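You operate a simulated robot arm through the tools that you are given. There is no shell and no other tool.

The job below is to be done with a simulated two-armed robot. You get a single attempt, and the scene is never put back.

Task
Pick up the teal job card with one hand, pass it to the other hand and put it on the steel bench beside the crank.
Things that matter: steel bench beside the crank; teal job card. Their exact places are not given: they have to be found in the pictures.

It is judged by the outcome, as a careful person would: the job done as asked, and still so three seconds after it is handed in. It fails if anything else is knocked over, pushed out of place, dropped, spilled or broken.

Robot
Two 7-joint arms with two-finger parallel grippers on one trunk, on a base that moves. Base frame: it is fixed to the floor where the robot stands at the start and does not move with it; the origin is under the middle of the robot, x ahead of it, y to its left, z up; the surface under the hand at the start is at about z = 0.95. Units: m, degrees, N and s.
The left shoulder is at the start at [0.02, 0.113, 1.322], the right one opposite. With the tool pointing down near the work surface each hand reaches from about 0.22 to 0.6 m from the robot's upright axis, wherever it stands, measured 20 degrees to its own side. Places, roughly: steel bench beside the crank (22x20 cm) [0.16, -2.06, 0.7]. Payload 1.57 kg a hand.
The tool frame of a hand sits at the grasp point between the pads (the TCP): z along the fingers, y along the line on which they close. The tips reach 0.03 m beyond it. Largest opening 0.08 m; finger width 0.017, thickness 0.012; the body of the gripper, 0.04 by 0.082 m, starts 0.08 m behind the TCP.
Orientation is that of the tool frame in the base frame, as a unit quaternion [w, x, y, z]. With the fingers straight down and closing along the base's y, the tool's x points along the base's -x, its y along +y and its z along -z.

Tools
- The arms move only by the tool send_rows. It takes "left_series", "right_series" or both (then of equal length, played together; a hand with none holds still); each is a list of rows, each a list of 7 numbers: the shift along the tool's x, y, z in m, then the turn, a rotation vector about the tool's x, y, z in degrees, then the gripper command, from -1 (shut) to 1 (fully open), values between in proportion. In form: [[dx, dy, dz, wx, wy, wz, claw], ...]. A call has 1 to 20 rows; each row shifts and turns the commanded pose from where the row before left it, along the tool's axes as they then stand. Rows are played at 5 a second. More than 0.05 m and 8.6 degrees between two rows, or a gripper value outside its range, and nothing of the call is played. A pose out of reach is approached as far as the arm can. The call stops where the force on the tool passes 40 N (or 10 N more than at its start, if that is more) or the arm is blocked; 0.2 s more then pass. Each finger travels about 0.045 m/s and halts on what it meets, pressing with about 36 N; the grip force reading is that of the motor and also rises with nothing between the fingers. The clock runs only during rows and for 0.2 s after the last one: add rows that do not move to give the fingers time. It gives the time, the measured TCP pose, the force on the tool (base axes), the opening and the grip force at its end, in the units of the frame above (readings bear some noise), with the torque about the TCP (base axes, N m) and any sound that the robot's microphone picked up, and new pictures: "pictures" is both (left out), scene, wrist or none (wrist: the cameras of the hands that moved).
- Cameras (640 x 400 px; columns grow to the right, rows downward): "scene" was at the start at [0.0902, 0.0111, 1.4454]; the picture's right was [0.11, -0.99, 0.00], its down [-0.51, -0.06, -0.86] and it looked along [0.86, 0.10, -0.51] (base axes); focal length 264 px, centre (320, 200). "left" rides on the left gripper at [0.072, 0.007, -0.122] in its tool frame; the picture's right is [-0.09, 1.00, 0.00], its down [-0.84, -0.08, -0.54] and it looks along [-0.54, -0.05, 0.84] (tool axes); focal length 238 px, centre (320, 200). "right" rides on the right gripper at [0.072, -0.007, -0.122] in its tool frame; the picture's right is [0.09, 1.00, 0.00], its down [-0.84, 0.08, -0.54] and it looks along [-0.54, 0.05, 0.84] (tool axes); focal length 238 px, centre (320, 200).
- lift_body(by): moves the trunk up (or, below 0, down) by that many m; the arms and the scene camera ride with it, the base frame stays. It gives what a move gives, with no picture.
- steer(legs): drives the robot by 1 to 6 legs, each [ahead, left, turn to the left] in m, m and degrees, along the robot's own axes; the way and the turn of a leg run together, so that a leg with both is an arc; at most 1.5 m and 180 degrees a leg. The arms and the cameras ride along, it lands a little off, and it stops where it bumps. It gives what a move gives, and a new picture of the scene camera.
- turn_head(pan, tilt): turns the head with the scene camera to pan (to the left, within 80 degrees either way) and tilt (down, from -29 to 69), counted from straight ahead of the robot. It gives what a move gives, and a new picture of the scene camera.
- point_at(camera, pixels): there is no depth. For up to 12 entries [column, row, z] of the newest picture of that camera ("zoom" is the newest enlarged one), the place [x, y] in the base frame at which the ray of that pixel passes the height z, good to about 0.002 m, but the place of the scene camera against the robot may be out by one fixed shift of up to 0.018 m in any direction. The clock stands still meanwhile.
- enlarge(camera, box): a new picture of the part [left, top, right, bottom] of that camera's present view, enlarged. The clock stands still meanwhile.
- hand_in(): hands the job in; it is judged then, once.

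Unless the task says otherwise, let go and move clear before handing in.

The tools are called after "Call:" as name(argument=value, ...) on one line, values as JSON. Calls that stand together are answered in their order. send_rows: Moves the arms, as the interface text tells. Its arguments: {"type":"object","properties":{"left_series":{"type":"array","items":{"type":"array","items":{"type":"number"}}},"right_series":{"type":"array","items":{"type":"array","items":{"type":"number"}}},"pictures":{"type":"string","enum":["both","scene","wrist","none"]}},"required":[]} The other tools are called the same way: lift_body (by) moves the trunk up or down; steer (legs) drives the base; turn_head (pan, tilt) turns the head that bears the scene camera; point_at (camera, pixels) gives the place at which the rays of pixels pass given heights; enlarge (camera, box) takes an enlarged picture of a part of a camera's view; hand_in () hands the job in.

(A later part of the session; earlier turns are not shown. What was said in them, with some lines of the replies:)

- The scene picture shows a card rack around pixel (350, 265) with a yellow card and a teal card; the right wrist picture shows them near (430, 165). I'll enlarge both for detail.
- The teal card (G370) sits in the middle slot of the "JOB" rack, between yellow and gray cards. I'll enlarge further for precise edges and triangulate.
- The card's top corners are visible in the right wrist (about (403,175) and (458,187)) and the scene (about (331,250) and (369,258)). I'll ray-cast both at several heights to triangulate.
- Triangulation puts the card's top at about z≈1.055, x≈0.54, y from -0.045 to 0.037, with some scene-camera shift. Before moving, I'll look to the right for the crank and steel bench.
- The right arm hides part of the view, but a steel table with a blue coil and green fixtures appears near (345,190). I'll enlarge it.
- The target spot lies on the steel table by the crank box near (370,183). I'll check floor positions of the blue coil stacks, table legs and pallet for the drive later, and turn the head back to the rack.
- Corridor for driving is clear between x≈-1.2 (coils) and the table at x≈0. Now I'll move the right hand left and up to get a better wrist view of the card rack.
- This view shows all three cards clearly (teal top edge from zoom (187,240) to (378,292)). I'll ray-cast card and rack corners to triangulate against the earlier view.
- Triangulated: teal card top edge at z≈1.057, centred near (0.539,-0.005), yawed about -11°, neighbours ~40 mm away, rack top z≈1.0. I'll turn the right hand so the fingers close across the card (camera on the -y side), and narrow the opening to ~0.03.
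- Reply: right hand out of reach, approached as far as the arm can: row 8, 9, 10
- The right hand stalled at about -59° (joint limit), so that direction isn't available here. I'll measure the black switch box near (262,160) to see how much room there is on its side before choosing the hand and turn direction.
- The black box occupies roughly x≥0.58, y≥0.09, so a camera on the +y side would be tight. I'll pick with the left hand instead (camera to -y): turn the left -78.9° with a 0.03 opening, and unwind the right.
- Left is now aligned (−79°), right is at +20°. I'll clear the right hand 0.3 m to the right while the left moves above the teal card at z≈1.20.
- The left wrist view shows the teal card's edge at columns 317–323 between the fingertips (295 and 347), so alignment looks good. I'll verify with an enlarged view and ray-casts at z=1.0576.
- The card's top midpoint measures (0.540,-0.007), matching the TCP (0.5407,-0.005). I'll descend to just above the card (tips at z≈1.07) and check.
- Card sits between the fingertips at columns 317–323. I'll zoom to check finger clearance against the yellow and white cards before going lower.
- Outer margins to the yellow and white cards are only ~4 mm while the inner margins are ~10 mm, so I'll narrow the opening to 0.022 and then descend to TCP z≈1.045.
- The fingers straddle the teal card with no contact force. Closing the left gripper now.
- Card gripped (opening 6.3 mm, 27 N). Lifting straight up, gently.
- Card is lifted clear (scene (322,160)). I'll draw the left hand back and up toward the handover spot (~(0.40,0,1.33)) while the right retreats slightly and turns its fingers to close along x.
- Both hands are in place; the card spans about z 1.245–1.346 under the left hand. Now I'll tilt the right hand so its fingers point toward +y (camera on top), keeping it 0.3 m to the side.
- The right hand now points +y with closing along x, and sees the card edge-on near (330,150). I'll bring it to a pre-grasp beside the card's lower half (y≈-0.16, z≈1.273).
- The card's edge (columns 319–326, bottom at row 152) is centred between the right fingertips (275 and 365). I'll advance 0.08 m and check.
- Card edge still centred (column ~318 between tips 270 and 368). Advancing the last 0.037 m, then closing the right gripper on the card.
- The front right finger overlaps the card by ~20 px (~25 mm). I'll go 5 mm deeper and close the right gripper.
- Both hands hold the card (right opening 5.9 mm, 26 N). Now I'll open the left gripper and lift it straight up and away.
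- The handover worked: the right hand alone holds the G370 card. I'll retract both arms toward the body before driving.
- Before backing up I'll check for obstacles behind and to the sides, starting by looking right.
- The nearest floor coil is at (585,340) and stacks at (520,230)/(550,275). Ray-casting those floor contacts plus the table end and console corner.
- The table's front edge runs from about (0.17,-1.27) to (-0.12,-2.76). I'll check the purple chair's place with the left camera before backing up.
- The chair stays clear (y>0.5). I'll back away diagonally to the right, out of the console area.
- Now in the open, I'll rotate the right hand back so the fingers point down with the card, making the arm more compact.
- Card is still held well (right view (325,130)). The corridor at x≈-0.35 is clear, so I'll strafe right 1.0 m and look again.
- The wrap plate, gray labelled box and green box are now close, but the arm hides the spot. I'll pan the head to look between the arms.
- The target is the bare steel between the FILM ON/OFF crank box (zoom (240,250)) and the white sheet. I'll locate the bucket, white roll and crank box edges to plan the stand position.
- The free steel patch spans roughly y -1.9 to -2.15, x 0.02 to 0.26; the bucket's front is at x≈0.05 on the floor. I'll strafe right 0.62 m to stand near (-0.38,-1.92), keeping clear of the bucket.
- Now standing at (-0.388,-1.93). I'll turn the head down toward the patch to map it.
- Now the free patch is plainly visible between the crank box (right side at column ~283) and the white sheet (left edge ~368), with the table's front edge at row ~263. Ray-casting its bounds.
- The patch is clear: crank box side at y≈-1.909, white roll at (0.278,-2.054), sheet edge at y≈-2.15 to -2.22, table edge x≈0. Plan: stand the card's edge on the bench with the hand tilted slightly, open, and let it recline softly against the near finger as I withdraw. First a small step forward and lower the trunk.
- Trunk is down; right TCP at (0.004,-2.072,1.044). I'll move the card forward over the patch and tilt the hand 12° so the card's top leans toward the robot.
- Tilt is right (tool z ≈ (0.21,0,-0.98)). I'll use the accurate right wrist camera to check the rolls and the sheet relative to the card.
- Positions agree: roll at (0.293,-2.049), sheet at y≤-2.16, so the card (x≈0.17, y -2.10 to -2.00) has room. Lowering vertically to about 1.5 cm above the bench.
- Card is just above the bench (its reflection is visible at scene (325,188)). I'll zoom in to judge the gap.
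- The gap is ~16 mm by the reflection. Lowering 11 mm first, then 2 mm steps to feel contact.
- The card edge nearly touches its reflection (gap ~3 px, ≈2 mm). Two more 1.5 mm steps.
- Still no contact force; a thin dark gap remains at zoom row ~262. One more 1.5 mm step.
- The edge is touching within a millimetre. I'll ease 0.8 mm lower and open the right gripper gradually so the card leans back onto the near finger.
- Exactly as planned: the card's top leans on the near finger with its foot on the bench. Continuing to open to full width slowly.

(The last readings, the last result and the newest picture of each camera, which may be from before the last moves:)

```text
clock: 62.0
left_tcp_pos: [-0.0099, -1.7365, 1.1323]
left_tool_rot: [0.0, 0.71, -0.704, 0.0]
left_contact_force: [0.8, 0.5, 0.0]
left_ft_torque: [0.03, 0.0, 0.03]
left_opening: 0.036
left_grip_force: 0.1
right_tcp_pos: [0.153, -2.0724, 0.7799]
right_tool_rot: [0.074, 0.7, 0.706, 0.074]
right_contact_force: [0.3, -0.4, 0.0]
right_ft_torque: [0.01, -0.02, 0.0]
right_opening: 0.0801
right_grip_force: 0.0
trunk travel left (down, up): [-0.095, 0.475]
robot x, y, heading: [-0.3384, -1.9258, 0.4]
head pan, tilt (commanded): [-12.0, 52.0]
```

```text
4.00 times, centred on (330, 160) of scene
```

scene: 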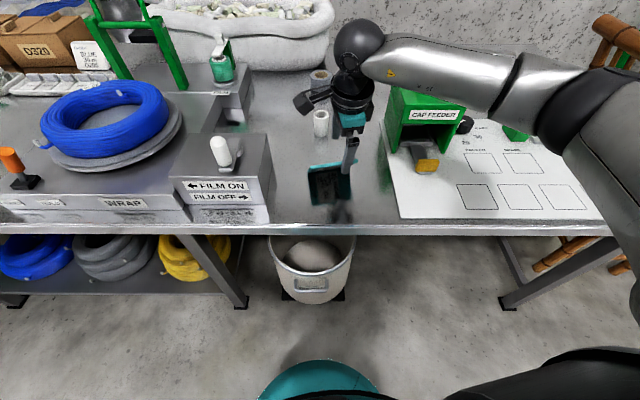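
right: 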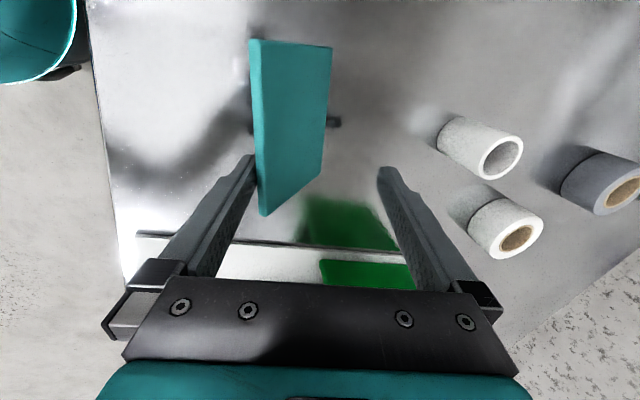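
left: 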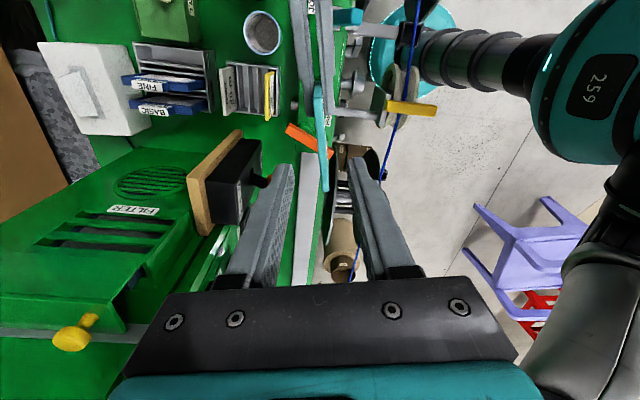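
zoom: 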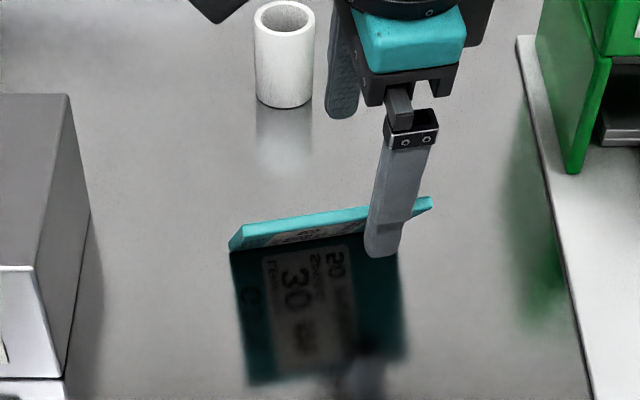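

The card now reclines ~49° on the near finger with its foot fixed at x≈0.17. I'll slide the fingers down along their own axis by 28 mm (tips ~13 mm above bench).

Call:
send_rows(right_series=[[0, 0, 0.007, 0, 0, 0, 1], [0, 0, 0.007, 0, 0, 0, 1], [0, 0, 0.007, 0, 0, 0, 1], [0, 0, 0.007, 0, 0, 0, 1], [0, 0, 0, 0, 0, 0, 1]])

Call:
enlarge(camera="scene", box=[280, 110, 380, 210])

```text
clock: 63.2
left_tcp_pos: [-0.0101, -1.7365, 1.1327]
left_tool_rot: [0.001, 0.709, -0.705, 0.0]
left_contact_force: [0.0, -0.1, 0.1]
left_ft_torque: [-0.04, 0.01, -0.02]
left_opening: 0.0359
left_grip_force: 0.1
right_tcp_pos: [0.1585, -2.0724, 0.7532]
right_tool_rot: [0.073, 0.7, 0.706, 0.075]
right_contact_force: [0.0, -0.4, 0.1]
right_ft_torque: [-0.01, 0.0, 0.03]
right_opening: 0.08
right_grip_force: 0.0
trunk travel left (down, up): [-0.095, 0.475]
robot x, y, heading: [-0.3338, -1.928, 0.4]
head pan, tilt (commanded): [-12.0, 52.0]
```

scene: 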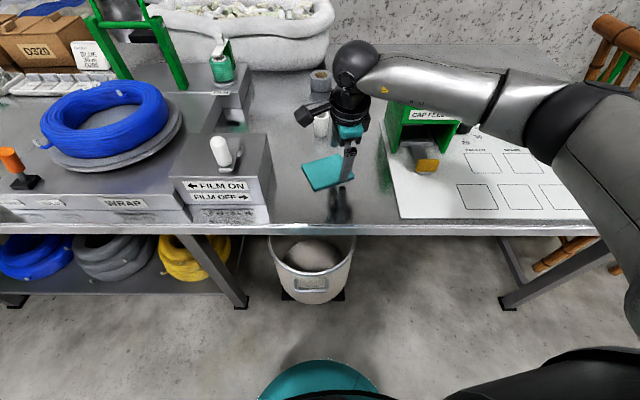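
right: 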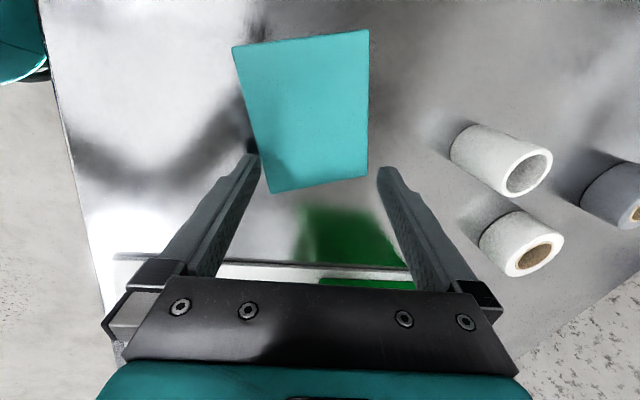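

```text
4.00 times, centred on (330, 160) of scene
```

zoom: 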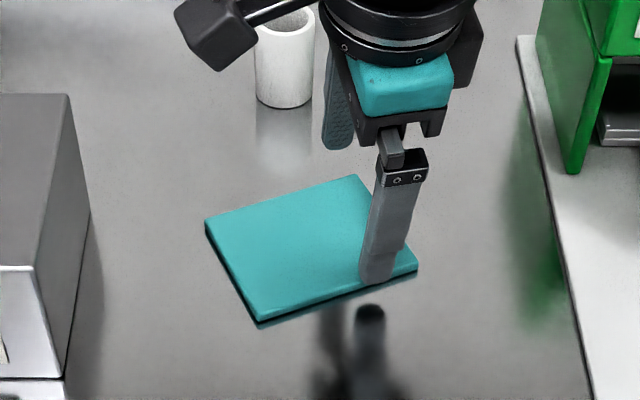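

The card slid down and is now almost flat, its near edge just beside the finger. I'll draw the hand back toward the robot 2 cm, slowly.

Call:
send_rows(right_series=[[0, -0.0049, -0.001, 0, 0, 0, 1], [0, -0.0049, -0.001, 0, 0, 0, 1], [0, -0.0049, -0.001, 0, 0, 0, 1], [0, -0.0049, -0.001, 0, 0, 0, 1], [0, 0, 0, 0, 0, 0, 1]])

Call:
enlarge(camera="scene", box=[280, 110, 380, 210])

```text
clock: 64.4
left_tcp_pos: [-0.0113, -1.7372, 1.1325]
left_tool_rot: [0.0, 0.71, -0.705, -0.001]
left_contact_force: [-0.4, -0.2, 0.2]
left_ft_torque: [0.0, -0.05, 0.03]
left_opening: 0.0361
left_grip_force: 0.1
right_tcp_pos: [0.1376, -2.0714, 0.7522]
right_tool_rot: [0.074, 0.701, 0.706, 0.073]
right_contact_force: [-0.3, -0.1, -1.6]
right_ft_torque: [0.02, -0.01, -0.01]
right_opening: 0.08
right_grip_force: 0.0
trunk travel left (down, up): [-0.095, 0.475]
robot x, y, heading: [-0.3415, -1.9291, 0.2]
head pan, tilt (commanded): [-12.0, 52.0]
```

scene: 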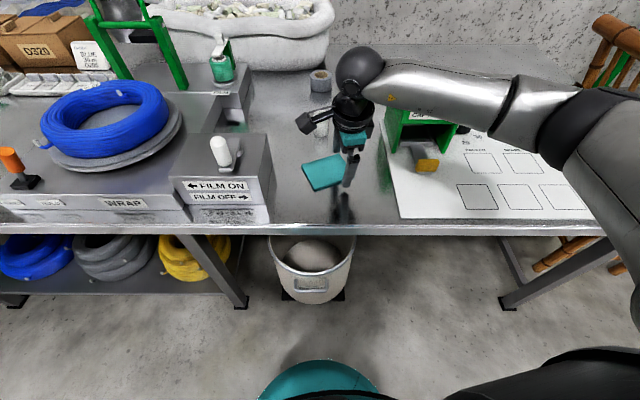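
right: 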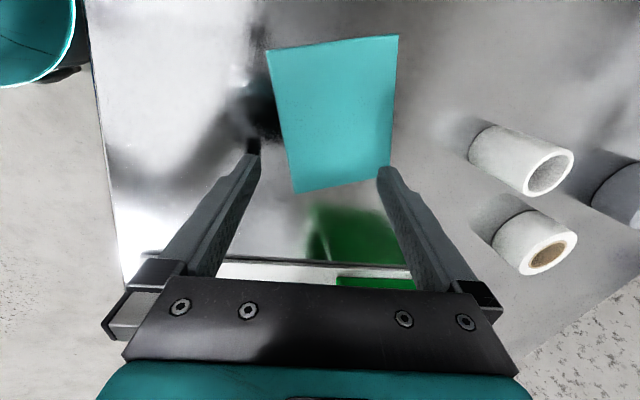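

```text
4.00 times, centred on (330, 160) of scene
```

zoom: 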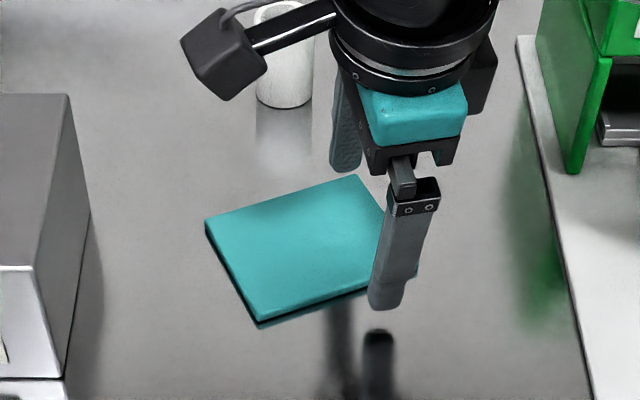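

The card is lying flat and did not move as the finger withdrew. Lifting the open hand straight up.

Call:
send_rows(right_series=[[0, 0.0042, -0.0196, 0, 0, 0, 1], [0, 0.0083, -0.0391, 0, 0, 0, 1], [0, 0.0083, -0.0391, 0, 0, 0, 1], [0, 0.0083, -0.0391, 0, 0, 0, 1], [0, 0.0083, -0.0391, 0, 0, 0, 1], [0, 0.0083, -0.0391, 0, 0, 0, 1], [0, 0, 0, 0, 0, 0, 1]])

Call:
enlarge(camera="scene", box=[270, 110, 390, 230])

```text
clock: 66.0
left_tcp_pos: [-0.0106, -1.737, 1.1316]
left_tool_rot: [0.0, 0.709, -0.705, 0.0]
left_contact_force: [-0.4, -0.3, 0.5]
left_ft_torque: [-0.01, 0.0, 0.01]
left_opening: 0.0359
left_grip_force: 0.0
right_tcp_pos: [0.1388, -2.0723, 0.9727]
right_tool_rot: [0.074, 0.7, 0.707, 0.075]
right_contact_force: [1.0, 0.5, -0.1]
right_ft_torque: [-0.01, 0.0, -0.02]
right_opening: 0.0801
right_grip_force: 0.1
trunk travel left (down, up): [-0.095, 0.475]
robot x, y, heading: [-0.3403, -1.9325, 0.3]
head pan, tilt (commanded): [-12.0, 52.0]
```

scene: 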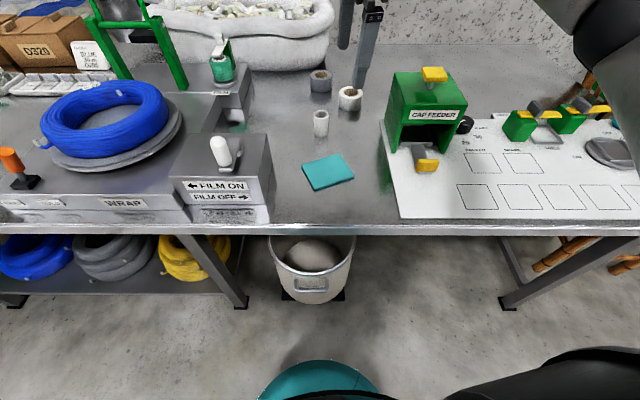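
right: 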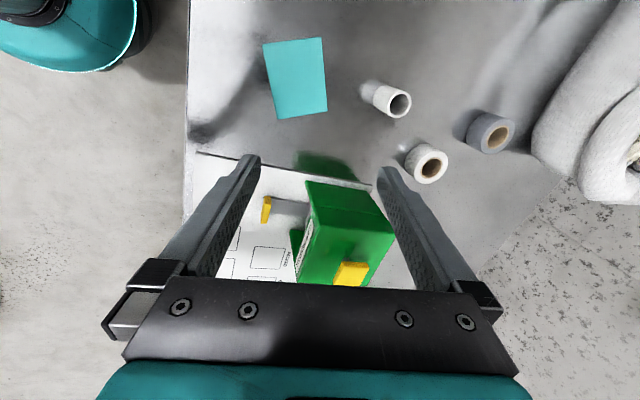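

```text
3.33 times, centred on (330, 170) of scene
```

zoom: 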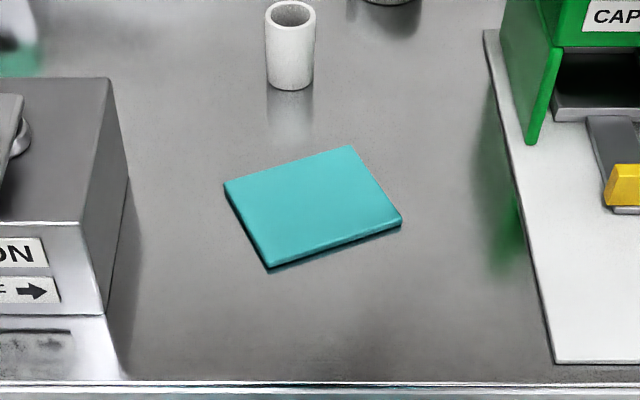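

The card lies flat on the steel between crank box and sheet. I'll measure its corners and withdraw the arm toward the robot.

Call:
point_at(camera="right", pixels=[[264, 45, 0.706], [322, 38, 0.706], [327, 110, 0.706], [277, 118, 0.706]])

Call:
send_rows(right_series=[[0, -0.03, -0.03, 0, 0, 0, 1], [0, -0.04, -0.02, 0, 0, 0, 1], [0, -0.04, -0.01, 0, 0, 0, 1], [0, 0, 0, 6, 0, 0, 1], [0, 0, 0, 6, 0, 0, 1], [0, -0.03, 0, 0, 0, 0, 1], [0, 0, 0, 0, 0, 0, 1]])

```text
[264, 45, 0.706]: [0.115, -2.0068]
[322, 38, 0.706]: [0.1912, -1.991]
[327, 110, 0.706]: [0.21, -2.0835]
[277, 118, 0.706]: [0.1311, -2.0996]
```

```text
clock: 67.6
left_tcp_pos: [-0.0109, -1.7357, 1.1326]
left_tool_rot: [0.0, 0.71, -0.704, 0.0]
left_contact_force: [0.1, -0.3, 0.8]
left_ft_torque: [0.01, -0.02, 0.0]
left_opening: 0.0359
left_grip_force: 0.1
right_tcp_pos: [-0.0114, -2.0735, 1.01]
right_tool_rot: [0.0, 0.704, 0.71, 0.0]
right_contact_force: [-0.1, -1.0, 0.5]
right_ft_torque: [0.0, 0.01, 0.0]
right_opening: 0.08
right_grip_force: 0.0
trunk travel left (down, up): [-0.095, 0.475]
robot x, y, heading: [-0.3381, -1.937, 0.3]
head pan, tilt (commanded): [-12.0, 52.0]
```

scene: 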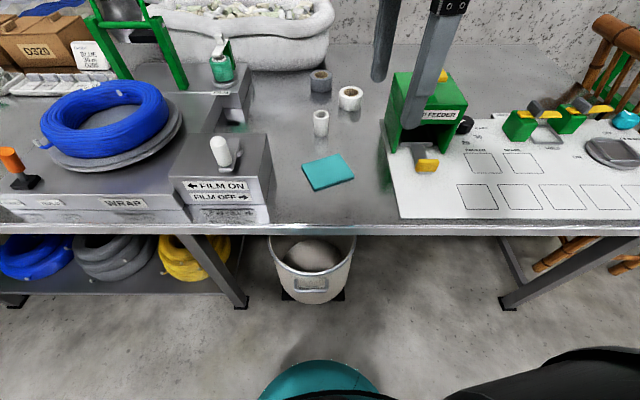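
right: 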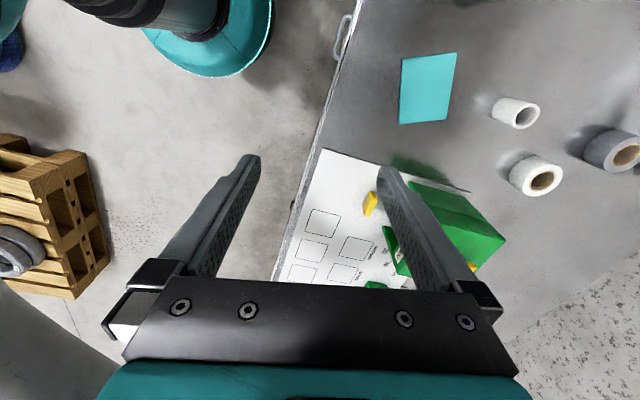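

The card lies flat with its centre at about (0.162,-2.045), almost on the stated bench centre. The crank, rolls, and sheet look undisturbed, and both hands are clear and empty, so I'm handing it in.

Call:
hand_in()

```text
The job is handed in.
```

The teal job card (G370) is on the steel bench beside the crank, and the job is handed in; no verdict has come back yet.

- **Pick and pass:** the left hand lifted the card out of the rack. It passed it to the right hand in mid-air, and the right hand set it down.
- **Final place:** the card lies flat and at rest, centred at about (0.162, -2.045). It sits between the crank box and the white sheet.
- **Face down:** the printed side is underneath, because the card leaned back that way as I let go. The task did not say which side should show, so I left it.
- **Other items:** I saw nothing touched or moved at the rack or on the bench. Both hands are empty and clear of the bench.
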